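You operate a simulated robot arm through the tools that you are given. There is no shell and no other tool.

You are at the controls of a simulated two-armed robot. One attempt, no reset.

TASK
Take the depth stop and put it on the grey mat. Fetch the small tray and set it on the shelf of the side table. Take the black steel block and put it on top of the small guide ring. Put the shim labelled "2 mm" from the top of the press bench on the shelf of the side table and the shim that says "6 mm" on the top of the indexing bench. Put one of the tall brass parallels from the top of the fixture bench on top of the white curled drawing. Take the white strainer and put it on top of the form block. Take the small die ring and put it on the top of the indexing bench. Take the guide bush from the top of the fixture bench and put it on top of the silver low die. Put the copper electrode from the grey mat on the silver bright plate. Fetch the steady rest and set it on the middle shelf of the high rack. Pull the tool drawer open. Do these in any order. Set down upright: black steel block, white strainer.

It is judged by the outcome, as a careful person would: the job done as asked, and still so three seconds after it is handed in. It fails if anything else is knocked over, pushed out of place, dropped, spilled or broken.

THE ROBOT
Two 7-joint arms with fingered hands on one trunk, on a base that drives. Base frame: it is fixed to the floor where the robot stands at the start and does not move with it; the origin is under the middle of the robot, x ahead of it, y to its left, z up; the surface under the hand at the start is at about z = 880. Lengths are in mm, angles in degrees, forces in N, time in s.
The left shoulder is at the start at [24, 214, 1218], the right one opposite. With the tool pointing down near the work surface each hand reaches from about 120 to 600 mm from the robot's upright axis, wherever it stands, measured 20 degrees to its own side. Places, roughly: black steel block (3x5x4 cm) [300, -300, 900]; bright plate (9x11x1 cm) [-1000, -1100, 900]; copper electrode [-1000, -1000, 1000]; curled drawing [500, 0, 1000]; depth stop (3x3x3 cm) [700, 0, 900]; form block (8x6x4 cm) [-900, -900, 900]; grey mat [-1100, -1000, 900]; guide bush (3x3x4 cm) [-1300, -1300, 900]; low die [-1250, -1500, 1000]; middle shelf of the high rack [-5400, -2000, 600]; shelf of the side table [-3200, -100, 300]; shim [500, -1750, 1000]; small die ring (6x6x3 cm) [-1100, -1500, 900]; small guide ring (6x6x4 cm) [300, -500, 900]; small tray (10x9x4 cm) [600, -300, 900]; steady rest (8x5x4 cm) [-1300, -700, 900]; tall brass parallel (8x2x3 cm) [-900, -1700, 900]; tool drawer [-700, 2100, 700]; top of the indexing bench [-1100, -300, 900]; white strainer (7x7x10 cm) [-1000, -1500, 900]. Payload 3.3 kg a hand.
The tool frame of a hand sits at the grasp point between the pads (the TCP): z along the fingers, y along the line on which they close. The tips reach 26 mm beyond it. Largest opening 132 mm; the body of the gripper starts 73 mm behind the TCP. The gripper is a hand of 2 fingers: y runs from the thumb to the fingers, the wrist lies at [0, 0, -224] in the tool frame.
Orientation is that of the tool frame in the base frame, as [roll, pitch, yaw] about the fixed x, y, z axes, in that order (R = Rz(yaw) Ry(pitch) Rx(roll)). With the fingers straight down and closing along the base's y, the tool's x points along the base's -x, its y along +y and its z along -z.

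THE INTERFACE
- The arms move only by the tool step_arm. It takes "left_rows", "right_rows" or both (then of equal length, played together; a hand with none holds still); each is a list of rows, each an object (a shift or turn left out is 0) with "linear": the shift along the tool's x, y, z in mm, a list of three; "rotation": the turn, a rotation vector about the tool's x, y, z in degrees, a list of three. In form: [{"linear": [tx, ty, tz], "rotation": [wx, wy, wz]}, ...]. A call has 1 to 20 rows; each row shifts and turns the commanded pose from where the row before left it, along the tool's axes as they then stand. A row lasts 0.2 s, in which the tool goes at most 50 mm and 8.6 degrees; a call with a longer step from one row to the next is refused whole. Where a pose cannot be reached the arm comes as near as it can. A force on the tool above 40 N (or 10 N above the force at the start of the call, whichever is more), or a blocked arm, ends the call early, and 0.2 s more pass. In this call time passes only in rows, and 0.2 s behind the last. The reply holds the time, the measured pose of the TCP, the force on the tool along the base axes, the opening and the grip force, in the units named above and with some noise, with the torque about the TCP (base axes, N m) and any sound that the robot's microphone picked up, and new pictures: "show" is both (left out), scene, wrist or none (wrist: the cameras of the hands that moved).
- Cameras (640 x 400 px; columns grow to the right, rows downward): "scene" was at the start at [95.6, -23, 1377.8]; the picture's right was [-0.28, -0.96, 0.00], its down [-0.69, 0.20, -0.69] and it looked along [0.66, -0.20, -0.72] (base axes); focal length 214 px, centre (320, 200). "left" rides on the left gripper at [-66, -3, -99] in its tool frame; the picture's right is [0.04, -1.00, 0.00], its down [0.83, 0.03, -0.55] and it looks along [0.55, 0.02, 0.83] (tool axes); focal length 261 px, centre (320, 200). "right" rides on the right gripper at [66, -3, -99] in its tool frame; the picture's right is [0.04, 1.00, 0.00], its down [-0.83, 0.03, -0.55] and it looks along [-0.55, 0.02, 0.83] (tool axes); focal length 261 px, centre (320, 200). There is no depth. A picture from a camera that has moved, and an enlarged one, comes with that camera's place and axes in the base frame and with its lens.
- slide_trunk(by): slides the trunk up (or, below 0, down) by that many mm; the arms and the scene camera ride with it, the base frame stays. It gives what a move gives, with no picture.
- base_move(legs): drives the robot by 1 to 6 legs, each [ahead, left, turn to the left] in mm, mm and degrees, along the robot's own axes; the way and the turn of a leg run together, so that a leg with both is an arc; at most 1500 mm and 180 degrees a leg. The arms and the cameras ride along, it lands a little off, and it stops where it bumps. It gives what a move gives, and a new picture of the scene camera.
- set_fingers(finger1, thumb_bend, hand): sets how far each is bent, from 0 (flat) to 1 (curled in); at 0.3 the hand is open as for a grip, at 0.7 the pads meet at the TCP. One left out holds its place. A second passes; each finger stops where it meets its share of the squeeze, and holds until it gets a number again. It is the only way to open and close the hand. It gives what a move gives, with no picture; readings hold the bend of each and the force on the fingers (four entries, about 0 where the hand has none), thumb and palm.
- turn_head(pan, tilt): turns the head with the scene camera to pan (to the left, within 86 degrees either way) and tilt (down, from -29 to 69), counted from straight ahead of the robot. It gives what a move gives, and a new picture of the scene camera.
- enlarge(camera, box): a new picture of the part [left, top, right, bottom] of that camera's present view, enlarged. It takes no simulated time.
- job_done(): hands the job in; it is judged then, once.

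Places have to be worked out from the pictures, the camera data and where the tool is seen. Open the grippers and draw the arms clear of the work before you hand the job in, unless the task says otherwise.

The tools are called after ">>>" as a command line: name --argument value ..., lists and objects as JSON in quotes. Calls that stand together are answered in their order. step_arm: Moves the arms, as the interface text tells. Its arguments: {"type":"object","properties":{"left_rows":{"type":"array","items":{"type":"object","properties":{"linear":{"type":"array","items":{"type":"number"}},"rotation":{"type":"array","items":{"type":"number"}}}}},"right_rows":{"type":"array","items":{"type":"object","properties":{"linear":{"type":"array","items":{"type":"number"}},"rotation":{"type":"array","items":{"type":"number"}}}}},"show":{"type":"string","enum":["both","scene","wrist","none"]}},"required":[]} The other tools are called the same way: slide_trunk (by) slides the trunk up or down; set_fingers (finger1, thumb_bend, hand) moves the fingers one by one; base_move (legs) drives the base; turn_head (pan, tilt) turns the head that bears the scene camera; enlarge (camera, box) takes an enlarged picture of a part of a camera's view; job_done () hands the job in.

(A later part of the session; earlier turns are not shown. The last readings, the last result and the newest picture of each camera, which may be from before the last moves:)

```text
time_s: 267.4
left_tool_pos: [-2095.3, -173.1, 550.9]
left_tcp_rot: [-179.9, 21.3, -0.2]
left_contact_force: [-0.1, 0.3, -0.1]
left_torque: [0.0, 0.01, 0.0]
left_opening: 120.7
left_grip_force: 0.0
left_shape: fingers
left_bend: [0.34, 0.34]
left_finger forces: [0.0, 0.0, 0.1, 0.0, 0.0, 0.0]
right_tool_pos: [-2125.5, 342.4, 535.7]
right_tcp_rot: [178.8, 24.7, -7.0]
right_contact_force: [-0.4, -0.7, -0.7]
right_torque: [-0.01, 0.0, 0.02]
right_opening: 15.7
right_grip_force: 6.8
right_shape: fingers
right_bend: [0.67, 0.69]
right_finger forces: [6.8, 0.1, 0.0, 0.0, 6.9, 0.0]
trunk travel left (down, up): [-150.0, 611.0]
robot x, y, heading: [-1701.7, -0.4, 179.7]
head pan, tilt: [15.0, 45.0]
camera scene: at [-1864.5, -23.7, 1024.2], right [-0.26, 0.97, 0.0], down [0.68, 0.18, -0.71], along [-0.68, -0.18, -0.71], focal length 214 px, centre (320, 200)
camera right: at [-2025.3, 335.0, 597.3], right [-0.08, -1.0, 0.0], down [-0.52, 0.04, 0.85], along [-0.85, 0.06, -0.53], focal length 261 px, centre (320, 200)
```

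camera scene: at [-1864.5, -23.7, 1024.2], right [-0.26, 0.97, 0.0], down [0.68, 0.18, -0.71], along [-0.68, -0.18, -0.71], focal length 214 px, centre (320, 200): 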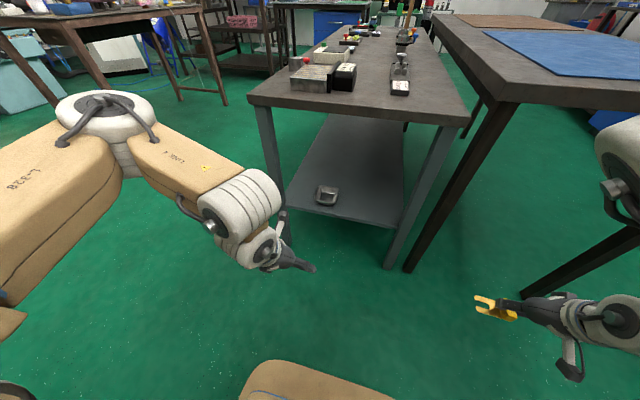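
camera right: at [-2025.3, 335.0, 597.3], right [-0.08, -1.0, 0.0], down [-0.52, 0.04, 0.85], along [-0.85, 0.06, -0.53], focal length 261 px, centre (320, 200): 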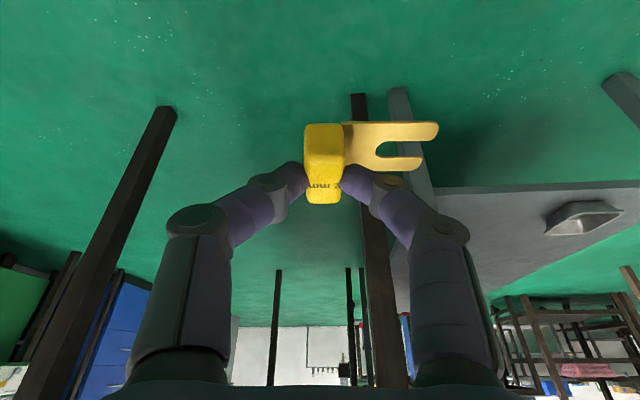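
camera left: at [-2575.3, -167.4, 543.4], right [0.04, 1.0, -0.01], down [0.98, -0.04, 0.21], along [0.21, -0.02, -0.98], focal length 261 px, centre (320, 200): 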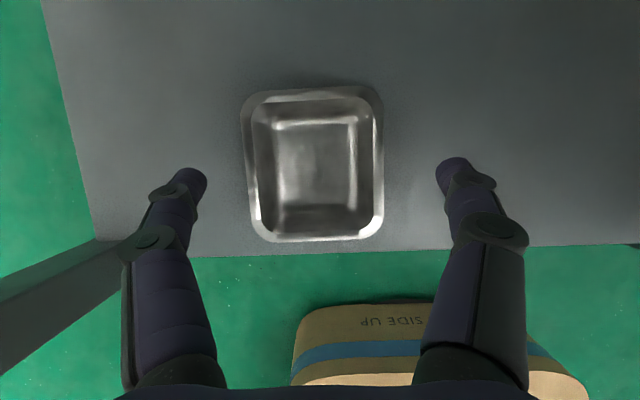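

I extend the right hand forward and down, then shift the base left so the shim lines up with the free right half of the shelf.

>>> step_arm --right_rows '[{"linear": [-11, 9.6, 35.8]}, {"linear": [-11, 9.6, 35.8]}, {"linear": [-11, 9.6, 35.8]}, {"linear": [-11, 9.6, 35.8]}, {"linear": [-11, 9.6, 35.8]}]' --left_rows '[{"linear": [-10, 0, -30]}, {"linear": [-10, 0, -30]}, {"linear": [-10, 0, -30]}, {"linear": [0, 0, 0]}, {"linear": [0, 0, 0]}]' --show "none"

>>> base_move --legs '[[0, 270, 0]]'

```text
time_s: 268.6
left_tool_pos: [-2090.8, -173.7, 647.2]
left_tcp_rot: [-179.8, 21.2, -0.1]
left_contact_force: [0.2, 0.6, 0.3]
left_torque: [0.01, 0.01, 0.0]
left_opening: 121.0
left_grip_force: 0.0
left_shape: fingers
left_bend: [0.34, 0.34]
left_finger forces: [0.0, 0.1, 0.0, 0.0, 0.0, 0.0]
right_tool_pos: [-2253.6, 293.1, 394.7]
right_tcp_rot: [-179.5, 24.6, -3.2]
right_contact_force: [0.7, -0.5, 0.2]
right_torque: [-0.03, -0.02, 0.01]
right_opening: 15.6
right_grip_force: 6.1
right_shape: fingers
right_bend: [0.67, 0.69]
right_finger forces: [6.9, 0.0, 0.0, 0.0, 6.8, 0.1]
trunk travel left (down, up): [-150.0, 611.0]
robot x, y, heading: [-1701.1, -5.2, 180.0]
head pan, tilt: [15.0, 45.0]
```

```text
time_s: 270.6
left_tool_pos: [-2091.1, -442.4, 647.7]
left_tcp_rot: [-179.8, 21.2, -0.1]
left_contact_force: [-0.1, -0.3, 0.3]
left_torque: [-0.01, 0.01, 0.03]
left_opening: 121.0
left_grip_force: 0.1
left_shape: fingers
left_bend: [0.34, 0.34]
left_finger forces: [0.0, 0.0, 0.1, 0.1, 0.0, 0.0]
right_tool_pos: [-2254.3, 23.7, 395.5]
right_tcp_rot: [-179.6, 24.6, -3.3]
right_contact_force: [0.1, 0.5, -1.2]
right_torque: [-0.03, -0.02, 0.02]
right_opening: 16.0
right_grip_force: 6.8
right_shape: fingers
right_bend: [0.67, 0.69]
right_finger forces: [6.8, 0.1, 0.1, 0.0, 6.8, 0.0]
trunk travel left (down, up): [-150.0, 611.0]
robot x, y, heading: [-1702.0, -271.8, 179.6]
head pan, tilt: [15.0, 45.0]
camera scene: at [-1865.0, -293.7, 1024.2], right [-0.26, 0.97, 0.0], down [0.68, 0.18, -0.71], along [-0.68, -0.18, -0.71], focal length 214 px, centre (320, 200)
```

scene: 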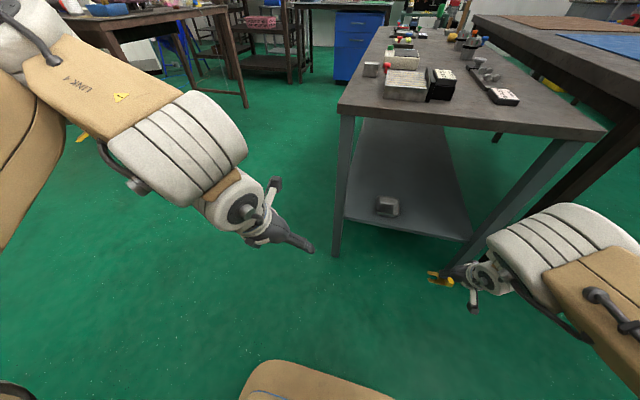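

Alignment is good (tray left, right leg clear). I drive forward 290 mm so the hand goes over the shelf.

>>> base_move --legs '[[200, 0, 0]]'

>>> base_move --legs '[[95, 0, 0]]'

>>> enlarge --camera "right" --box '[0, 0, 640, 399]'

```text
time_s: 272.1
left_tool_pos: [-2291.2, -444.2, 647.1]
left_tcp_rot: [-179.8, 21.3, -0.2]
left_contact_force: [-0.3, -0.3, -0.2]
left_torque: [0.02, -0.02, -0.02]
left_opening: 121.0
left_grip_force: 0.0
left_shape: fingers
left_bend: [0.34, 0.34]
left_finger forces: [0.0, 0.1, 0.0, 0.0, 0.0, 0.0]
right_tool_pos: [-2453.2, 22.7, 394.9]
right_tcp_rot: [-179.8, 24.6, -3.4]
right_contact_force: [0.2, -0.4, -0.6]
right_torque: [0.03, -0.03, 0.01]
right_opening: 16.1
right_grip_force: 6.9
right_shape: fingers
right_bend: [0.67, 0.69]
right_finger forces: [6.8, 0.0, 0.0, 0.1, 6.9, 0.0]
trunk travel left (down, up): [-150.0, 611.0]
robot x, y, heading: [-1902.8, -273.9, 179.7]
head pan, tilt: [15.0, 45.0]
camera scene: at [-2064.2, -293.5, 1024.2], right [-0.26, 0.97, 0.0], down [0.68, 0.18, -0.71], along [-0.68, -0.18, -0.71], focal length 214 px, centre (320, 200)
```

scene: 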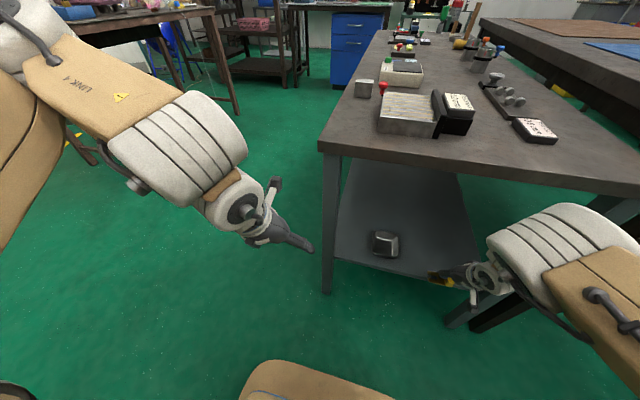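

```text
time_s: 273.3
left_tool_pos: [-2385.7, -443.2, 646.5]
left_tcp_rot: [-179.8, 21.2, -0.1]
left_contact_force: [0.0, 0.4, -0.1]
left_torque: [0.02, 0.0, 0.01]
left_opening: 121.1
left_grip_force: 0.2
left_shape: fingers
left_bend: [0.34, 0.34]
left_finger forces: [0.0, 0.0, 0.1, 0.0, 0.0, 0.0]
right_tool_pos: [-2549.0, 23.3, 394.9]
right_tcp_rot: [-179.8, 24.6, -3.3]
right_contact_force: [0.0, 0.6, -0.5]
right_torque: [0.01, 0.03, 0.0]
right_opening: 15.9
right_grip_force: 6.9
right_shape: fingers
right_bend: [0.67, 0.69]
right_finger forces: [6.8, 0.0, 0.0, 0.0, 6.8, 0.0]
trunk travel left (down, up): [-150.0, 611.0]
robot x, y, heading: [-1999.5, -272.6, 179.9]
head pan, tilt: [15.0, 45.0]
camera scene: at [-2159.3, -293.4, 1024.2], right [-0.26, 0.97, 0.0], down [0.68, 0.18, -0.71], along [-0.68, -0.18, -0.71], focal length 214 px, centre (320, 200)
```

scene: 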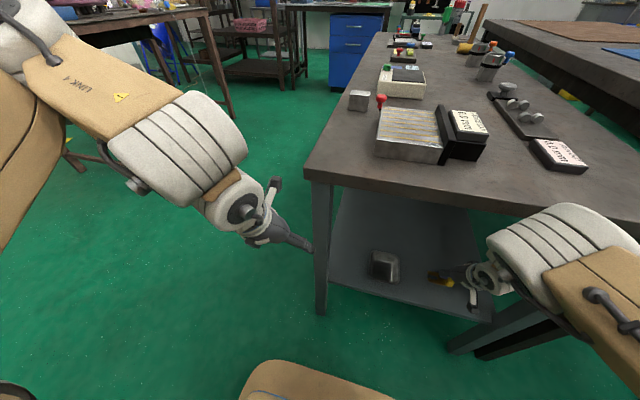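

```text
1.00 times, centred on (320, 200) of right (not enlarged: the box is as wide or as high as the picture)
camera zoom: at [-2448.6, 19.8, 457.7], right [-0.02, -1.0, -0.02], down [-0.53, -0.01, 0.85], along [-0.85, 0.03, -0.53], focal length 261 px, centre (320, 200)
```

zoom: 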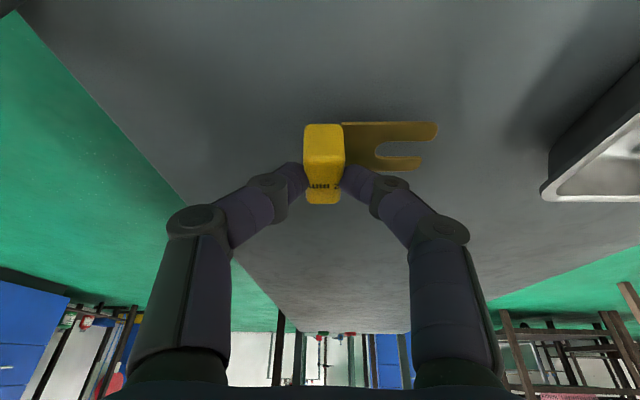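

The shim is over the shelf, clear of the tray. I lower 34 mm and then by small steps to contact.

>>> step_arm --right_rows '[{"linear": [7.1, 0, 15.5]}, {"linear": [7.1, 0, 15.5]}]' --show "none"

>>> step_arm --right_rows '[{"linear": [1.2, 0, 2.7]}, {"linear": [1.2, 0, 2.7]}]' --show "none"

>>> step_arm --right_rows '[{"linear": [0.8, 0, 1.8]}]' --show "none"

>>> step_arm --right_rows '[{"linear": [0.8, 0, 1.8]}]' --show "wrist"

```text
time_s: 273.9
left_tool_pos: [-2386.4, -443.4, 647.8]
left_tcp_rot: [-179.9, 21.2, 0.0]
left_contact_force: [1.0, -1.0, -0.1]
left_torque: [-0.01, 0.01, 0.05]
left_opening: 120.9
left_grip_force: 0.1
left_shape: fingers
left_bend: [0.34, 0.34]
left_finger forces: [0.1, 0.0, 0.0, 0.0, 0.0, 0.0]
right_tool_pos: [-2550.0, 23.4, 360.7]
right_tcp_rot: [-179.7, 24.7, -3.4]
right_contact_force: [-0.3, 0.3, 1.6]
right_torque: [-0.01, -0.02, -0.01]
right_opening: 15.5
right_grip_force: 7.2
right_shape: fingers
right_bend: [0.68, 0.69]
right_finger forces: [7.6, 0.0, 0.0, 0.1, 7.7, 0.0]
trunk travel left (down, up): [-150.0, 611.0]
robot x, y, heading: [-2000.5, -269.7, 179.7]
head pan, tilt: [15.0, 45.0]
```

```text
time_s: 274.5
left_tool_pos: [-2384.9, -443.6, 648.6]
left_tcp_rot: [-179.7, 21.3, -0.1]
left_contact_force: [-0.7, 0.5, -0.3]
left_torque: [0.02, 0.03, -0.03]
left_opening: 120.8
left_grip_force: 0.0
left_shape: fingers
left_bend: [0.34, 0.34]
left_finger forces: [0.1, 0.0, 0.0, 0.0, 0.0, 0.1]
right_tool_pos: [-2549.1, 23.2, 356.0]
right_tcp_rot: [-179.6, 24.8, -3.3]
right_contact_force: [1.4, 1.2, 14.7]
right_torque: [-0.01, 0.11, 0.03]
right_opening: 15.8
right_grip_force: 10.1
right_shape: fingers
right_bend: [0.7, 0.69]
right_finger forces: [9.9, 0.1, 0.0, 0.1, 10.7, 0.0]
trunk travel left (down, up): [-150.0, 611.0]
robot x, y, heading: [-1999.4, -272.3, 179.8]
head pan, tilt: [15.0, 45.0]
```

```text
time_s: 274.9
left_tool_pos: [-2385.1, -444.5, 648.4]
left_tcp_rot: [-179.7, 21.2, -0.1]
left_contact_force: [0.4, 0.4, -0.1]
left_torque: [0.01, -0.01, -0.03]
left_opening: 120.9
left_grip_force: 0.0
left_shape: fingers
left_bend: [0.34, 0.34]
left_finger forces: [0.0, 0.0, 0.0, 0.1, 0.0, 0.0]
right_tool_pos: [-2550.0, 23.6, 353.7]
right_tcp_rot: [-179.6, 24.9, -3.4]
right_contact_force: [-2.2, 0.6, 13.9]
right_torque: [-0.03, 0.16, 0.01]
right_opening: 15.9
right_grip_force: 10.3
right_shape: fingers
right_bend: [0.7, 0.69]
right_finger forces: [9.6, 0.1, 0.0, 0.0, 10.7, 0.0]
trunk travel left (down, up): [-150.0, 611.0]
robot x, y, heading: [-1996.9, -275.7, 180.0]
head pan, tilt: [15.0, 45.0]
```

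```text
time_s: 275.3
left_tool_pos: [-2385.2, -444.3, 648.2]
left_tcp_rot: [-179.8, 21.3, -0.2]
left_contact_force: [-0.1, 0.6, -0.1]
left_torque: [0.01, -0.01, 0.0]
left_opening: 121.0
left_grip_force: 0.0
left_shape: fingers
left_bend: [0.34, 0.34]
left_finger forces: [0.0, 0.0, 0.0, 0.1, 0.0, 0.1]
right_tool_pos: [-2547.2, 23.4, 351.2]
right_tcp_rot: [-179.7, 24.7, -3.4]
right_contact_force: [-3.5, 1.4, 14.1]
right_torque: [0.0, 0.16, -0.01]
right_opening: 16.0
right_grip_force: 9.9
right_shape: fingers
right_bend: [0.7, 0.69]
right_finger forces: [9.5, 0.0, 0.0, 0.1, 10.6, 0.0]
trunk travel left (down, up): [-150.0, 611.0]
robot x, y, heading: [-1999.4, -272.8, 179.7]
head pan, tilt: [15.0, 45.0]
camera right: at [-2448.7, 20.0, 414.3], right [-0.02, -1.0, -0.02], down [-0.53, -0.01, 0.85], along [-0.85, 0.03, -0.53], focal length 261 px, centre (320, 200)
```

right: 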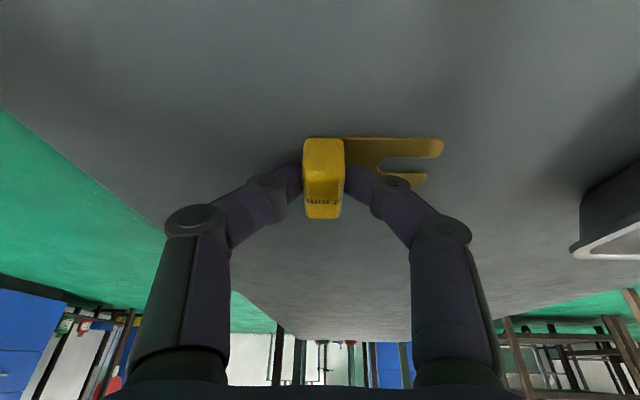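

The shim is pressed flat on the shelf. I open the hand, lift a little and back out.

>>> set_fingers --hand "right" --finger1 0.55 --thumb_bend 0.55

>>> step_arm --right_rows '[{"linear": [-3, 0, -9]}, {"linear": [-9, 0, -20]}, {"linear": [-9, 0, -20]}, {"linear": [-9, 0, -20]}]' --show "wrist"

>>> base_move --legs '[[-330, 0, 0]]'

>>> enlarge --camera "scene" --box '[330, 100, 530, 260]'

```text
time_s: 276.3
left_tool_pos: [-2385.3, -443.8, 647.2]
left_tcp_rot: [-179.9, 21.3, -0.1]
left_contact_force: [0.0, 0.8, -0.4]
left_torque: [-0.01, 0.02, -0.02]
left_opening: 121.0
left_grip_force: 0.0
left_shape: fingers
left_bend: [0.34, 0.34]
left_finger forces: [0.1, 0.0, 0.0, 0.0, 0.0, 0.0]
right_tool_pos: [-2549.2, 23.7, 352.4]
right_tcp_rot: [-179.8, 24.5, -3.3]
right_contact_force: [3.7, 2.1, 14.1]
right_torque: [-0.03, 0.01, -0.02]
right_opening: 35.9
right_grip_force: 7.3
right_shape: fingers
right_bend: [0.65, 0.56]
right_finger forces: [11.0, 0.1, 0.0, 0.1, 3.6, 0.0]
trunk travel left (down, up): [-150.0, 611.0]
robot x, y, heading: [-1996.5, -273.8, 180.0]
head pan, tilt: [15.0, 45.0]
```

```text
time_s: 277.3
left_tool_pos: [-2385.3, -444.1, 648.0]
left_tcp_rot: [-179.8, 21.2, -0.1]
left_contact_force: [-0.8, 0.9, 0.4]
left_torque: [0.01, -0.02, 0.03]
left_opening: 120.8
left_grip_force: 0.1
left_shape: fingers
left_bend: [0.34, 0.34]
left_finger forces: [0.1, 0.0, 0.0, 0.1, 0.0, 0.0]
right_tool_pos: [-2544.7, 33.6, 422.6]
right_tcp_rot: [-179.5, 24.3, -4.5]
right_contact_force: [-0.1, -0.4, 0.3]
right_torque: [0.01, 0.03, -0.01]
right_opening: 49.0
right_grip_force: 0.1
right_shape: fingers
right_bend: [0.55, 0.55]
right_finger forces: [0.0, 0.0, 0.0, 0.1, 0.0, 0.0]
trunk travel left (down, up): [-150.0, 611.0]
robot x, y, heading: [-1998.5, -272.4, 180.0]
head pan, tilt: [15.0, 45.0]
camera right: at [-2444.4, 27.5, 486.5], right [-0.04, -1.0, -0.02], down [-0.53, 0.0, 0.84], along [-0.84, 0.05, -0.53], focal length 261 px, centre (320, 200)
```

right: 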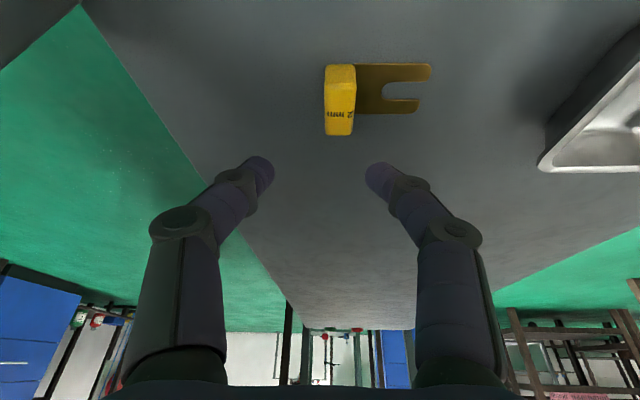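

```text
time_s: 279.4
left_tool_pos: [-2058.1, -443.6, 647.0]
left_tcp_rot: [-179.8, 21.2, -0.2]
left_contact_force: [-0.3, 0.0, 0.7]
left_torque: [-0.01, 0.01, 0.0]
left_opening: 120.8
left_grip_force: 0.0
left_shape: fingers
left_bend: [0.34, 0.34]
left_finger forces: [0.1, 0.0, 0.1, 0.1, 0.0, 0.0]
right_tool_pos: [-2218.3, 33.6, 426.9]
right_tcp_rot: [-179.6, 24.6, -4.6]
right_contact_force: [0.1, 0.0, -0.6]
right_torque: [0.0, 0.01, -0.01]
right_opening: 48.9
right_grip_force: 0.0
right_shape: fingers
right_bend: [0.55, 0.55]
right_finger forces: [0.0, 0.1, 0.0, 0.0, 0.0, 0.0]
trunk travel left (down, up): [-150.0, 611.0]
robot x, y, heading: [-1669.3, -274.5, 179.9]
head pan, tilt: [15.0, 45.0]
camera scene: at [-1830.7, -293.8, 1024.2], right [-0.26, 0.97, 0.0], down [0.68, 0.18, -0.71], along [-0.68, -0.18, -0.71], focal length 214 px, centre (320, 200)
```

scene: 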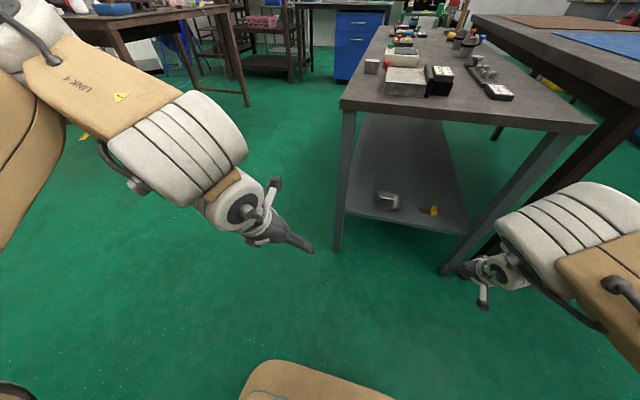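

```text
2.50 times, centred on (430, 180) of scene
camera zoom: at [-1830.7, -293.8, 1024.2], right [-0.26, 0.97, 0.0], down [0.68, 0.18, -0.71], along [-0.68, -0.18, -0.71], focal length 536 px, centre (45, 250)
```

zoom: 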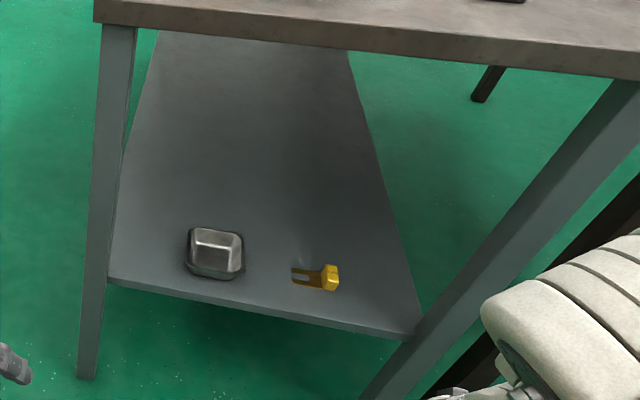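

Tray and shim both rest on the shelf. Now I raise the trunk and arms, then turn to face the rear side of the fixture bench.

>>> slide_trunk --by 400

>>> step_arm --right_rows '[{"linear": [10, 0, -45]}, {"linear": [10, 0, -45]}, {"linear": [10, 0, -45]}, {"linear": [10, 0, -45]}, {"linear": [20, 0, -42]}, {"linear": [20, 0, -42]}]' --show "none"

```text
time_s: 283.3
left_tool_pos: [-2057.5, -444.8, 1047.9]
left_tcp_rot: [-179.9, 21.2, -0.3]
left_contact_force: [-0.4, 0.3, -0.3]
left_torque: [0.04, -0.02, -0.02]
left_opening: 120.9
left_grip_force: 0.0
left_shape: fingers
left_bend: [0.34, 0.34]
left_finger forces: [0.1, 0.0, 0.0, 0.1, 0.1, 0.0]
right_tool_pos: [-2217.9, 31.7, 825.8]
right_tcp_rot: [-179.7, 24.6, -4.5]
right_contact_force: [0.3, 0.2, -0.1]
right_torque: [-0.02, 0.0, 0.0]
right_opening: 49.1
right_grip_force: 0.0
right_shape: fingers
right_bend: [0.55, 0.55]
right_finger forces: [0.0, 0.0, 0.0, 0.0, 0.1, 0.0]
trunk travel left (down, up): [-550.0, 211.0]
robot x, y, heading: [-1671.5, -269.9, 180.0]
head pan, tilt: [15.0, 45.0]
```

```text
time_s: 284.7
left_tool_pos: [-2056.2, -445.7, 1047.8]
left_tcp_rot: [-179.9, 21.3, -0.2]
left_contact_force: [-0.8, 0.5, -0.3]
left_torque: [0.01, 0.03, -0.01]
left_opening: 120.8
left_grip_force: 0.1
left_shape: fingers
left_bend: [0.34, 0.34]
left_finger forces: [0.1, 0.0, 0.0, 0.1, 0.1, 0.0]
right_tool_pos: [-2035.2, 48.6, 1030.5]
right_tcp_rot: [177.4, 24.3, -8.2]
right_contact_force: [-0.2, -0.2, 0.0]
right_torque: [0.01, 0.03, -0.02]
right_opening: 49.3
right_grip_force: 0.1
right_shape: fingers
right_bend: [0.55, 0.55]
right_finger forces: [0.1, 0.1, 0.1, 0.2, 0.0, 0.1]
right hand out of reach, approached as far as the arm can: row 3, 4, 5
trunk travel left (down, up): [-550.0, 211.0]
robot x, y, heading: [-1667.2, -273.0, 179.9]
head pan, tilt: [15.0, 45.0]
```

I untilt both hands and turn around in the rear aisle.

>>> step_arm --left_rows '[{"rotation": [0, 7, 0]}, {"rotation": [0, 7, 0]}, {"rotation": [0, 7, 0]}]' --right_rows '[{"rotation": [0, 8, 0]}, {"rotation": [0, 8, 0]}, {"rotation": [0, 8, 0]}]' --show "none"

>>> base_move --legs '[[270, 0, 0], [0, 0, 180]]'

>>> turn_head --pan -45 --tilt 35

```text
time_s: 285.5
left_tool_pos: [-2058.8, -442.7, 1047.2]
left_tcp_rot: [-179.9, 0.1, -0.4]
left_contact_force: [-0.6, 0.1, -0.3]
left_torque: [0.01, -0.03, -0.03]
left_opening: 120.9
left_grip_force: 0.1
left_shape: fingers
left_bend: [0.34, 0.34]
left_finger forces: [0.1, 0.0, 0.0, 0.0, 0.0, 0.0]
right_tool_pos: [-2043.0, 44.8, 1034.9]
right_tcp_rot: [178.1, 1.1, -6.7]
right_contact_force: [0.4, -0.3, 0.5]
right_torque: [0.02, -0.03, 0.0]
right_opening: 49.5
right_grip_force: 0.1
right_shape: fingers
right_bend: [0.55, 0.55]
right_finger forces: [0.0, 0.0, 0.1, 0.0, 0.0, 0.0]
trunk travel left (down, up): [-550.0, 211.0]
robot x, y, heading: [-1667.7, -269.9, 180.2]
head pan, tilt: [15.0, 45.0]
```

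```text
time_s: 294.8
left_tool_pos: [-1552.5, -91.6, 1047.6]
left_tcp_rot: [-179.9, 0.2, -178.8]
left_contact_force: [-0.7, 0.4, 0.0]
left_torque: [0.0, -0.02, 0.0]
left_opening: 121.1
left_grip_force: 0.0
left_shape: fingers
left_bend: [0.34, 0.34]
left_finger forces: [0.0, 0.0, 0.1, 0.0, 0.1, 0.0]
right_tool_pos: [-1557.6, -580.1, 1031.0]
right_tcp_rot: [178.2, 0.5, 174.8]
right_contact_force: [0.0, 0.0, -0.8]
right_torque: [-0.01, 0.0, 0.01]
right_opening: 49.5
right_grip_force: 0.1
right_shape: fingers
right_bend: [0.55, 0.55]
right_finger forces: [0.0, 0.0, 0.0, 0.0, 0.0, 0.0]
trunk travel left (down, up): [-550.0, 211.0]
robot x, y, heading: [-1937.8, -272.0, 1.7]
head pan, tilt: [15.0, 45.0]
camera scene: at [-1841.5, -248.9, 1429.6], right [0.28, -0.96, 0.0], down [-0.68, -0.2, -0.71], along [0.68, 0.2, -0.71], focal length 214 px, centre (320, 200)
```

scene: 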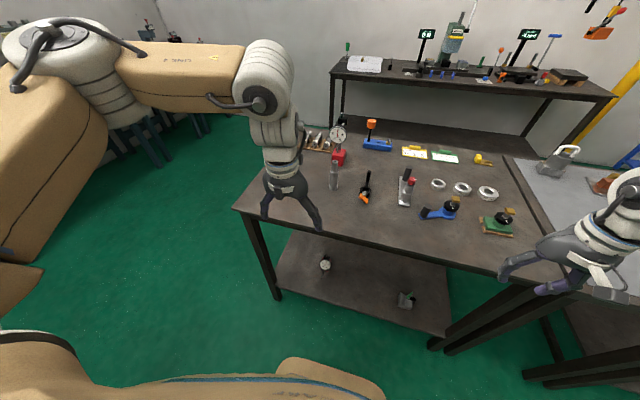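

```text
time_s: 296.1
left_tool_pos: [-1551.5, -90.9, 1047.2]
left_tcp_rot: [-179.9, 0.2, -178.7]
left_contact_force: [0.3, -0.1, 1.5]
left_torque: [0.01, 0.0, 0.0]
left_opening: 120.5
left_grip_force: 0.0
left_shape: fingers
left_bend: [0.34, 0.34]
left_finger forces: [0.0, 0.1, 0.0, 0.1, 0.1, 0.0]
right_tool_pos: [-1555.9, -580.6, 1032.0]
right_tcp_rot: [178.2, 0.4, 174.5]
right_contact_force: [-0.4, -0.4, 1.0]
right_torque: [-0.02, 0.01, -0.04]
right_opening: 49.5
right_grip_force: 0.0
right_shape: fingers
right_bend: [0.55, 0.55]
right_finger forces: [0.0, 0.0, 0.1, 0.0, 0.0, 0.0]
trunk travel left (down, up): [-550.0, 211.0]
robot x, y, heading: [-1938.5, -270.5, 1.4]
head pan, tilt: [-45.0, 35.0]
camera scene: at [-1855.6, -332.6, 1444.4], right [-0.69, -0.73, 0.0], down [-0.42, 0.39, -0.82], along [0.59, -0.56, -0.57], focal length 214 px, centre (320, 200)
```

scene: 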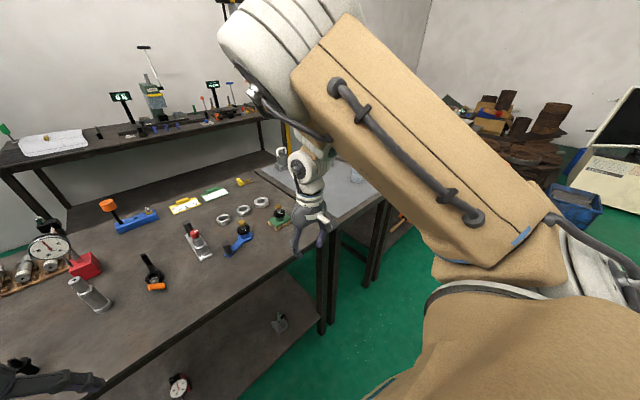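

Everything on the indexing bench looks in place. I drive right along the rear aisle to the guide bush and approach the bench.

>>> base_move --legs '[[0, -770, -1.5]]'

>>> turn_head --pan -20 --tilt 45

```text
time_s: 300.2
left_tool_pos: [-1536.7, -872.7, 1047.6]
left_tcp_rot: [-179.9, 0.2, 179.9]
left_contact_force: [0.2, -0.6, -0.6]
left_torque: [0.02, 0.03, 0.0]
left_opening: 121.1
left_grip_force: 0.0
left_shape: fingers
left_bend: [0.34, 0.34]
left_finger forces: [0.1, 0.0, 0.0, 0.0, 0.0, 0.0]
right_tool_pos: [-1554.2, -1362.5, 1032.1]
right_tcp_rot: [178.1, 0.3, 173.1]
right_contact_force: [-0.1, -0.1, 0.1]
right_torque: [-0.02, -0.01, 0.02]
right_opening: 49.2
right_grip_force: 0.0
right_shape: fingers
right_bend: [0.55, 0.55]
right_finger forces: [0.1, 0.0, 0.1, 0.0, 0.1, 0.0]
trunk travel left (down, up): [-550.0, 211.0]
robot x, y, heading: [-1925.2, -1046.9, -0.1]
head pan, tilt: [-45.0, 35.0]
camera scene: at [-1846.7, -1107.4, 1444.4], right [-0.71, -0.71, 0.0], down [-0.41, 0.41, -0.82], along [0.58, -0.58, -0.57], focal length 214 px, centre (320, 200)
```

scene: 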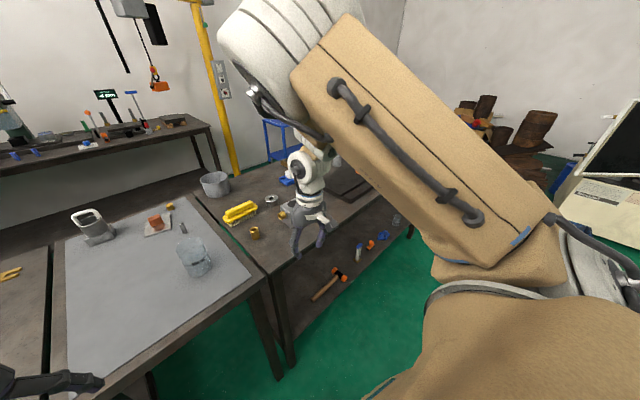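

```text
time_s: 301.1
left_tool_pos: [-1536.1, -872.1, 1046.8]
left_tcp_rot: [-180.0, 0.2, -179.9]
left_contact_force: [0.1, -0.1, 0.5]
left_torque: [-0.02, 0.01, 0.02]
left_opening: 121.0
left_grip_force: 0.0
left_shape: fingers
left_bend: [0.34, 0.34]
left_finger forces: [0.1, 0.1, 0.0, 0.0, 0.0, 0.0]
right_tool_pos: [-1554.3, -1363.1, 1032.5]
right_tcp_rot: [178.1, 0.3, 173.1]
right_contact_force: [0.0, 0.2, 0.0]
right_torque: [-0.01, 0.01, -0.02]
right_opening: 49.6
right_grip_force: 0.0
right_shape: fingers
right_bend: [0.55, 0.55]
right_finger forces: [0.0, 0.0, 0.0, 0.0, 0.0, 0.0]
trunk travel left (down, up): [-550.0, 211.0]
robot x, y, heading: [-1922.6, -1045.5, 0.1]
head pan, tilt: [-20.0, 45.0]
camera scene: at [-1832.6, -1072.4, 1429.6], right [-0.34, -0.94, 0.0], down [-0.66, 0.24, -0.71], along [0.66, -0.24, -0.71], focal length 214 px, centre (320, 200)
```

scene: 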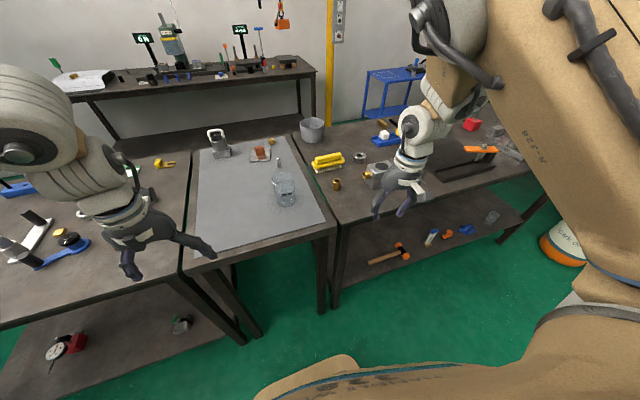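

The bush is at about [-1280,-1340]. I drive forward 235 mm and check the right wrist view.

>>> base_move --legs '[[235, 0, 0]]'

>>> enlarge --camera "right" --box '[0, 0, 640, 399]'

```text
time_s: 302.9
left_tool_pos: [-1302.5, -871.9, 1047.5]
left_tcp_rot: [-179.8, 0.1, 179.9]
left_contact_force: [0.7, -0.2, 0.1]
left_torque: [-0.02, 0.02, 0.01]
left_opening: 121.3
left_grip_force: 0.1
left_shape: fingers
left_bend: [0.34, 0.34]
left_finger forces: [0.0, 0.0, 0.0, 0.0, 0.1, 0.0]
right_tool_pos: [-1320.1, -1362.1, 1030.4]
right_tcp_rot: [178.1, 0.3, 173.1]
right_contact_force: [0.0, 0.1, -0.1]
right_torque: [0.01, 0.03, 0.01]
right_opening: 49.4
right_grip_force: 0.0
right_shape: fingers
right_bend: [0.55, 0.55]
right_finger forces: [0.0, 0.0, 0.0, 0.0, 0.0, 0.0]
trunk travel left (down, up): [-550.0, 211.0]
robot x, y, heading: [-1690.5, -1045.4, 0.1]
head pan, tilt: [-20.0, 45.0]
camera scene: at [-1597.5, -1072.1, 1429.5], right [-0.34, -0.94, 0.0], down [-0.67, 0.24, -0.71], along [0.66, -0.24, -0.71], focal length 214 px, centre (320, 200)
```

scene: 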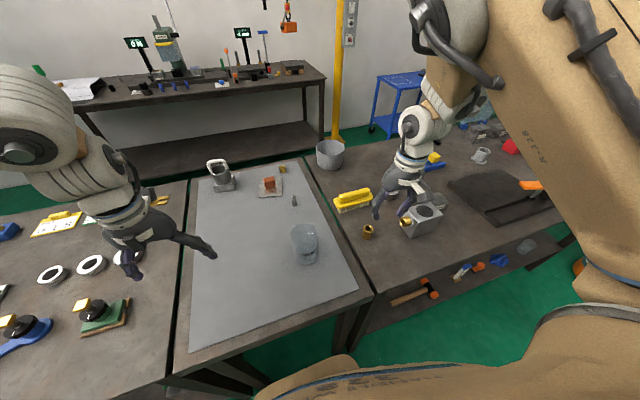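

```text
1.00 times, centred on (320, 200) of right (not enlarged: the box is as wide or as high as the picture)
camera zoom: at [-1386.4, -1360.0, 1129.9], right [0.08, 1.0, 0.03], down [0.83, -0.08, 0.56], along [0.56, -0.02, -0.83], focal length 261 px, centre (320, 200)
```

zoom: 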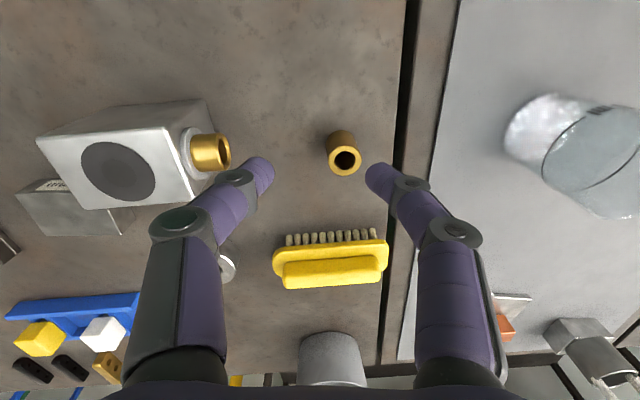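

Bush top centre ≈ [-1285,-1341]. I align over it, descend and grip.

>>> set_fingers --hand "right" --finger1 0.49 --thumb_bend 0.49

>>> step_arm --right_rows '[{"linear": [-16, 12.5, 20], "rotation": [1.9, 0, 0]}, {"linear": [-16, 12.5, 20]}]' --show "wrist"

```text
time_s: 303.9
left_tool_pos: [-1303.0, -873.6, 1046.9]
left_tcp_rot: [-179.7, 0.2, 179.9]
left_contact_force: [-0.5, -0.3, 0.0]
left_torque: [-0.03, -0.02, -0.05]
left_opening: 120.9
left_grip_force: 0.0
left_shape: fingers
left_bend: [0.34, 0.34]
left_finger forces: [0.0, 0.1, 0.0, 0.0, 0.0, 0.1]
right_tool_pos: [-1319.9, -1361.7, 1032.5]
right_tcp_rot: [178.0, 0.3, 173.0]
right_contact_force: [0.3, -0.3, 0.5]
right_torque: [0.0, 0.01, -0.02]
right_opening: 68.9
right_grip_force: 0.0
right_shape: fingers
right_bend: [0.49, 0.49]
right_finger forces: [0.0, 0.1, 0.0, 0.1, 0.0, 0.1]
trunk travel left (down, up): [-550.0, 211.0]
robot x, y, heading: [-1688.2, -1043.4, -0.1]
head pan, tilt: [-20.0, 45.0]
```

```text
time_s: 304.5
left_tool_pos: [-1302.6, -872.4, 1047.4]
left_tcp_rot: [-179.8, 0.2, 179.9]
left_contact_force: [0.1, 0.0, -1.2]
left_torque: [0.01, -0.01, 0.01]
left_opening: 120.8
left_grip_force: 0.0
left_shape: fingers
left_bend: [0.34, 0.34]
left_finger forces: [0.0, 0.0, 0.1, 0.0, 0.0, 0.0]
right_tool_pos: [-1285.4, -1346.8, 995.0]
right_tcp_rot: [178.5, 0.4, 170.8]
right_contact_force: [0.0, 0.5, 0.4]
right_torque: [-0.03, 0.05, -0.01]
right_opening: 69.4
right_grip_force: 0.0
right_shape: fingers
right_bend: [0.49, 0.49]
right_finger forces: [0.0, 0.1, 0.1, 0.1, 0.1, 0.0]
trunk travel left (down, up): [-550.0, 211.0]
robot x, y, heading: [-1687.7, -1043.8, -0.1]
head pan, tilt: [-20.0, 45.0]
camera right: at [-1351.7, -1342.1, 1092.7], right [0.12, 0.99, 0.03], down [0.82, -0.11, 0.56], along [0.56, -0.04, -0.83], focal length 261 px, centre (320, 200)
```

right: 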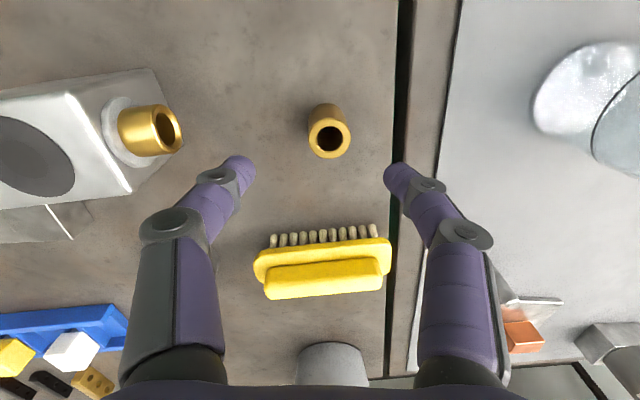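

Bush at [-1286,-1338]; I shift 9 mm and go down to grip.

>>> step_arm --right_rows '[{"linear": [0, 5, 28]}, {"linear": [0, 4, 28]}, {"linear": [0, 0, 20]}]' --show "wrist"

```text
time_s: 305.3
left_tool_pos: [-1302.6, -872.7, 1047.1]
left_tcp_rot: [-179.8, 0.2, 179.9]
left_contact_force: [-0.3, 0.0, 0.3]
left_torque: [0.01, -0.02, -0.02]
left_opening: 121.1
left_grip_force: 0.0
left_shape: fingers
left_bend: [0.34, 0.34]
left_finger forces: [0.0, 0.0, 0.1, 0.1, 0.1, 0.0]
right_tool_pos: [-1281.1, -1338.0, 917.7]
right_tcp_rot: [179.4, 0.6, 171.7]
right_contact_force: [0.0, 0.0, -0.3]
right_torque: [0.02, -0.01, 0.01]
right_opening: 69.2
right_grip_force: 0.0
right_shape: fingers
right_bend: [0.49, 0.49]
right_finger forces: [0.0, 0.1, 0.1, 0.1, 0.0, 0.1]
trunk travel left (down, up): [-550.0, 211.0]
robot x, y, heading: [-1690.5, -1044.4, 0.0]
head pan, tilt: [-20.0, 45.0]
camera right: at [-1348.9, -1331.3, 1016.2], right [0.1, 0.99, 0.01], down [0.82, -0.09, 0.56], along [0.56, -0.05, -0.83], focal length 261 px, centre (320, 200)
```

right: 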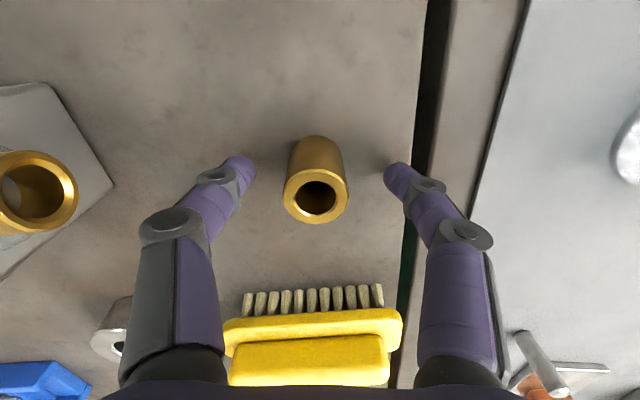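

>>> set_fingers --hand "right" --finger1 0.72 --thumb_bend 0.72

>>> step_arm --right_rows '[{"linear": [0, 0, -12]}, {"linear": [0, 0, -35]}, {"linear": [0, 0, -40]}]' --show "wrist"

```text
time_s: 306.3
left_tool_pos: [-1303.8, -872.7, 1047.5]
left_tcp_rot: [-179.9, 0.1, 179.9]
left_contact_force: [0.4, 0.0, -0.2]
left_torque: [0.03, 0.0, 0.04]
left_opening: 121.0
left_grip_force: 0.1
left_shape: fingers
left_bend: [0.34, 0.34]
left_finger forces: [0.0, 0.0, 0.0, 0.0, 0.1, 0.1]
right_tool_pos: [-1285.2, -1338.9, 916.4]
right_tcp_rot: [179.6, 0.3, 171.7]
right_contact_force: [2.2, 0.1, 4.4]
right_torque: [0.05, -0.08, -0.02]
right_opening: 23.5
right_grip_force: 9.7
right_shape: fingers
right_bend: [0.66, 0.67]
right_finger forces: [10.2, 0.0, 0.0, 0.0, 9.4, 0.0]
trunk travel left (down, up): [-550.0, 211.0]
robot x, y, heading: [-1691.1, -1046.4, 0.0]
head pan, tilt: [-20.0, 45.0]
```

```text
time_s: 307.1
left_tool_pos: [-1304.2, -872.5, 1047.2]
left_tcp_rot: [-179.8, 0.3, 179.9]
left_contact_force: [-0.1, 0.2, 0.4]
left_torque: [-0.03, 0.04, -0.03]
left_opening: 121.1
left_grip_force: 0.0
left_shape: fingers
left_bend: [0.34, 0.34]
left_finger forces: [0.0, 0.1, 0.0, 0.0, 0.0, 0.1]
right_tool_pos: [-1290.1, -1341.3, 995.8]
right_tcp_rot: [178.7, -0.8, 170.3]
right_contact_force: [0.6, -0.1, -1.1]
right_torque: [0.01, 0.03, -0.01]
right_opening: 23.6
right_grip_force: 8.7
right_shape: fingers
right_bend: [0.66, 0.67]
right_finger forces: [8.9, 0.1, 0.0, 0.1, 8.8, 0.1]
trunk travel left (down, up): [-550.0, 211.0]
robot x, y, heading: [-1692.6, -1042.5, 0.1]
head pan, tilt: [-20.0, 45.0]
camera right: at [-1355.0, -1335.8, 1095.9], right [0.13, 0.99, 0.03], down [0.83, -0.12, 0.54], along [0.54, -0.05, -0.84], focal length 261 px, centre (320, 200)
```

right: 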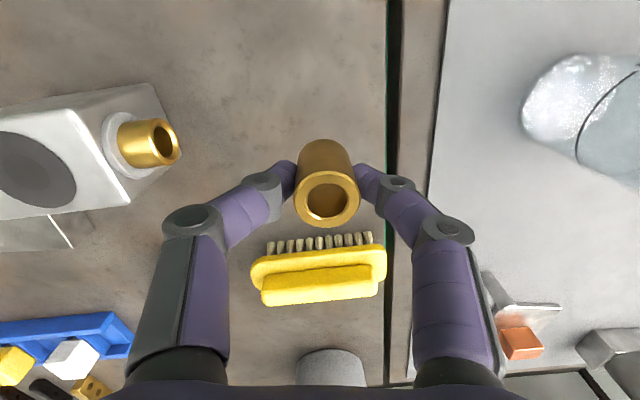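

Bush held. I raise both hands (the glass is on the left hand's way) and shift the base 280 mm right to the low die.

>>> step_arm --right_rows '[{"linear": [0, 0, -25]}, {"linear": [0, 0, -25]}, {"linear": [0, 0, -20]}]' --left_rows '[{"linear": [0, 0, -40]}, {"linear": [0, 0, -40]}, {"linear": [0, 0, -30]}]' --show "none"

>>> base_move --legs '[[-15, 0, 0], [0, -280, 0]]'

>>> enlarge --camera "right" --box '[0, 0, 640, 399]'

```text
time_s: 307.9
left_tool_pos: [-1303.7, -873.1, 1157.8]
left_tcp_rot: [-179.9, 0.3, 179.9]
left_contact_force: [0.0, -0.1, 0.1]
left_torque: [-0.01, -0.02, 0.0]
left_opening: 120.7
left_grip_force: 0.0
left_shape: fingers
left_bend: [0.34, 0.34]
left_finger forces: [0.0, 0.0, 0.1, 0.0, 0.1, 0.0]
right_tool_pos: [-1287.8, -1342.6, 1070.5]
right_tcp_rot: [177.3, -0.3, 170.0]
right_contact_force: [0.3, 0.3, -0.9]
right_torque: [0.0, -0.03, -0.02]
right_opening: 23.4
right_grip_force: 8.5
right_shape: fingers
right_bend: [0.66, 0.67]
right_finger forces: [8.7, 0.0, 0.1, 0.1, 8.7, 0.0]
trunk travel left (down, up): [-550.0, 211.0]
robot x, y, heading: [-1688.8, -1043.1, -0.1]
head pan, tilt: [-20.0, 45.0]
```

```text
time_s: 310.2
left_tool_pos: [-1327.6, -1137.3, 1157.7]
left_tcp_rot: [-179.9, 0.2, -179.2]
left_contact_force: [0.1, -0.1, 0.7]
left_torque: [-0.01, -0.01, -0.01]
left_opening: 120.7
left_grip_force: 0.0
left_shape: fingers
left_bend: [0.34, 0.34]
left_finger forces: [0.1, 0.1, 0.0, 0.1, 0.1, 0.0]
right_tool_pos: [-1302.9, -1605.9, 1073.7]
right_tcp_rot: [176.6, 0.1, 170.7]
right_contact_force: [0.4, -1.0, -1.4]
right_torque: [0.02, 0.01, -0.02]
right_opening: 23.2
right_grip_force: 8.7
right_shape: fingers
right_bend: [0.66, 0.67]
right_finger forces: [8.6, 0.1, 0.1, 0.0, 8.7, 0.0]
trunk travel left (down, up): [-550.0, 211.0]
robot x, y, heading: [-1718.1, -1310.0, 0.5]
head pan, tilt: [-20.0, 45.0]
stopped in leg 2: the robot was blocked; the commanded pose is now the measured one
camera scene: at [-1620.3, -1341.5, 1429.4], right [-0.33, -0.94, 0.0], down [-0.67, 0.23, -0.71], along [0.67, -0.23, -0.71], focal length 214 px, centre (320, 200)
```

scene: 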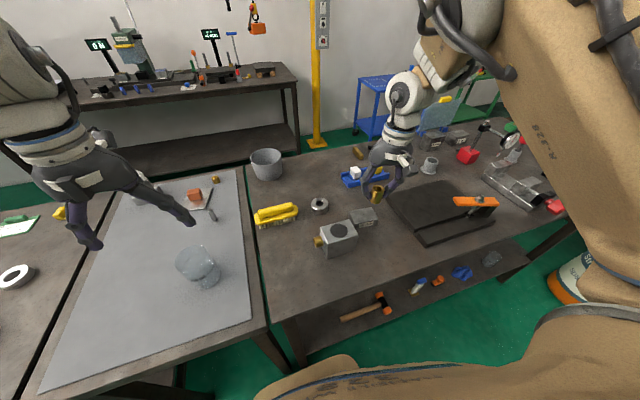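

```text
1.00 times, centred on (320, 200) of right (not enlarged: the box is as wide or as high as the picture)
camera zoom: at [-1369.2, -1603.8, 1172.1], right [0.12, 0.99, 0.06], down [0.82, -0.13, 0.56], along [0.56, -0.02, -0.83], focal length 261 px, centre (320, 200)
```

zoom: 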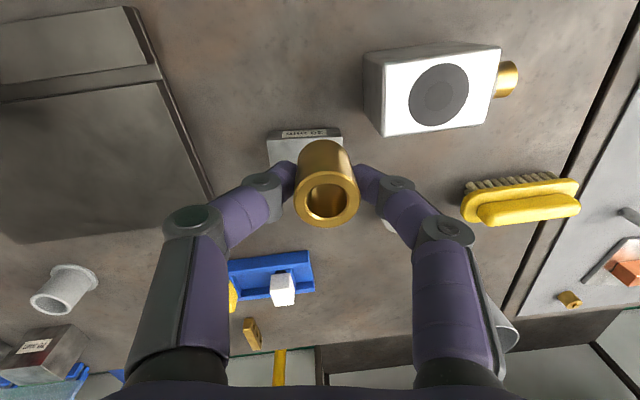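

The base bumped slightly near the end but we're close. There is a label on the block under the bush; I enlarge to read it.

>>> enlarge --camera "right" --box '[255, 115, 355, 175]'

>>> enlarge --camera "scene" --box '[310, 150, 450, 260]'

```text
6.40 times, centred on (305, 145) of right
camera zoom: at [-1369.2, -1603.8, 1172.1], right [0.12, 0.99, 0.06], down [0.82, -0.13, 0.56], along [0.56, -0.02, -0.83], focal length 1668 px, centre (416, 552)
```

zoom: 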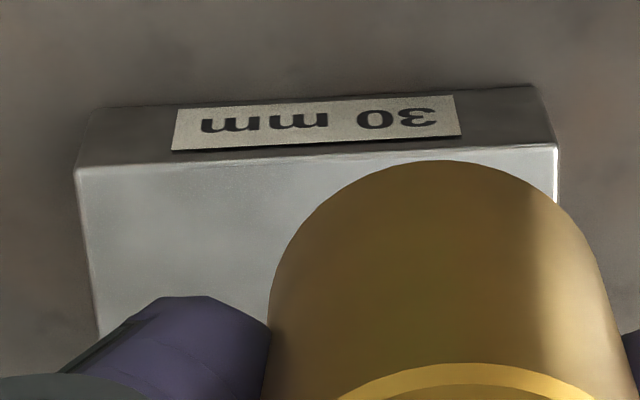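

```text
3.64 times, centred on (380, 205) of scene
camera zoom: at [-1620.3, -1341.5, 1429.4], right [-0.33, -0.94, 0.0], down [-0.67, 0.23, -0.71], along [0.67, -0.23, -0.71], focal length 780 px, centre (102, 182)
```

zoom: 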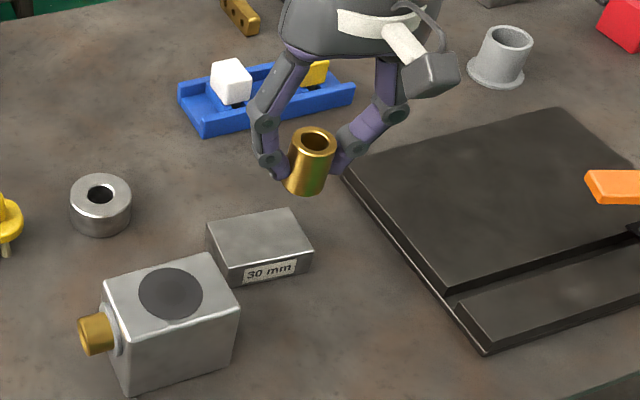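

The block under the bush is labelled "30 mm". I check the other silver blocks' labels to make sure which is the low die.

>>> enlarge --camera "right" --box '[0, 320, 110, 395]'

>>> enlarge --camera "scene" --box '[410, 110, 550, 190]'

>>> turn_head --pan -55 --tilt 35

```text
5.33 times, centred on (55, 358) of right
camera zoom: at [-1369.2, -1603.8, 1172.1], right [0.12, 0.99, 0.06], down [0.82, -0.13, 0.56], along [0.56, -0.02, -0.83], focal length 1390 px, centre (1733, -640)
```

zoom: 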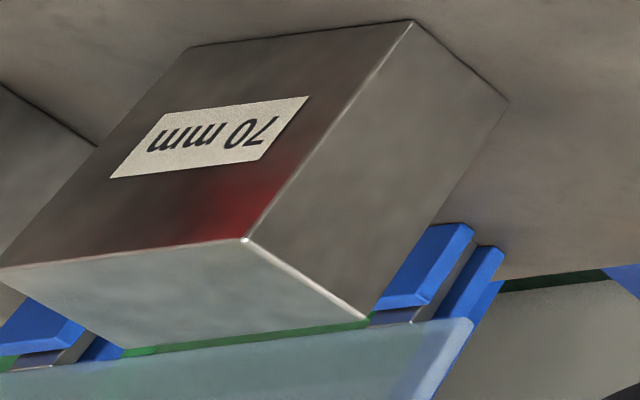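

```text
4.57 times, centred on (480, 150) of scene
camera zoom: at [-1620.3, -1341.5, 1429.4], right [-0.33, -0.94, 0.0], down [-0.67, 0.23, -0.71], along [0.67, -0.23, -0.71], focal length 980 px, centre (-411, 429)
```

zoom: 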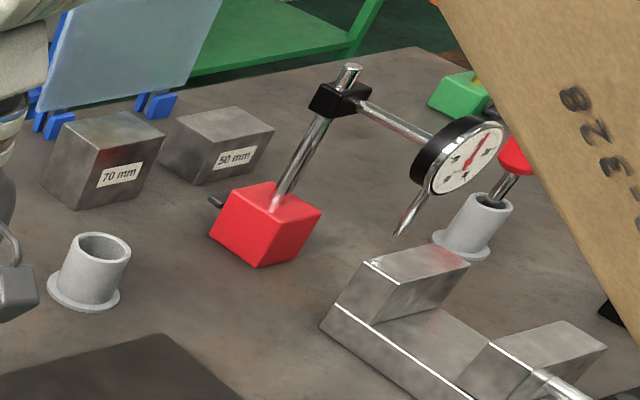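

```text
time_s: 311.2
left_tool_pos: [-1327.9, -1135.3, 1158.3]
left_tcp_rot: [-179.8, 0.2, -179.3]
left_contact_force: [0.0, 0.6, 0.1]
left_torque: [-0.01, 0.0, 0.01]
left_opening: 121.1
left_grip_force: 0.1
left_shape: fingers
left_bend: [0.34, 0.34]
left_finger forces: [0.1, 0.0, 0.1, 0.0, 0.0, 0.0]
right_tool_pos: [-1301.9, -1603.1, 1075.0]
right_tcp_rot: [176.9, 0.2, 170.7]
right_contact_force: [0.5, 1.0, -0.8]
right_torque: [-0.05, 0.0, 0.02]
right_opening: 23.3
right_grip_force: 8.7
right_shape: fingers
right_bend: [0.66, 0.67]
right_finger forces: [8.6, 0.0, 0.0, 0.1, 8.7, 0.0]
trunk travel left (down, up): [-550.0, 211.0]
robot x, y, heading: [-1710.0, -1310.7, 0.4]
head pan, tilt: [-55.0, 35.0]
camera scene: at [-1646.2, -1382.8, 1444.4], right [-0.81, -0.58, 0.0], down [-0.34, 0.47, -0.82], along [0.48, -0.66, -0.57], focal length 214 px, centre (320, 200)
```

scene: 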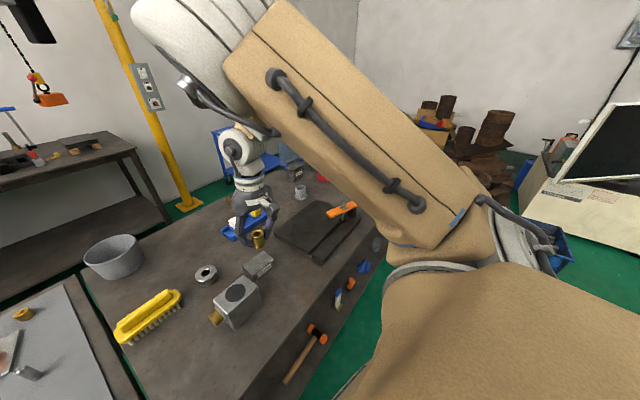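

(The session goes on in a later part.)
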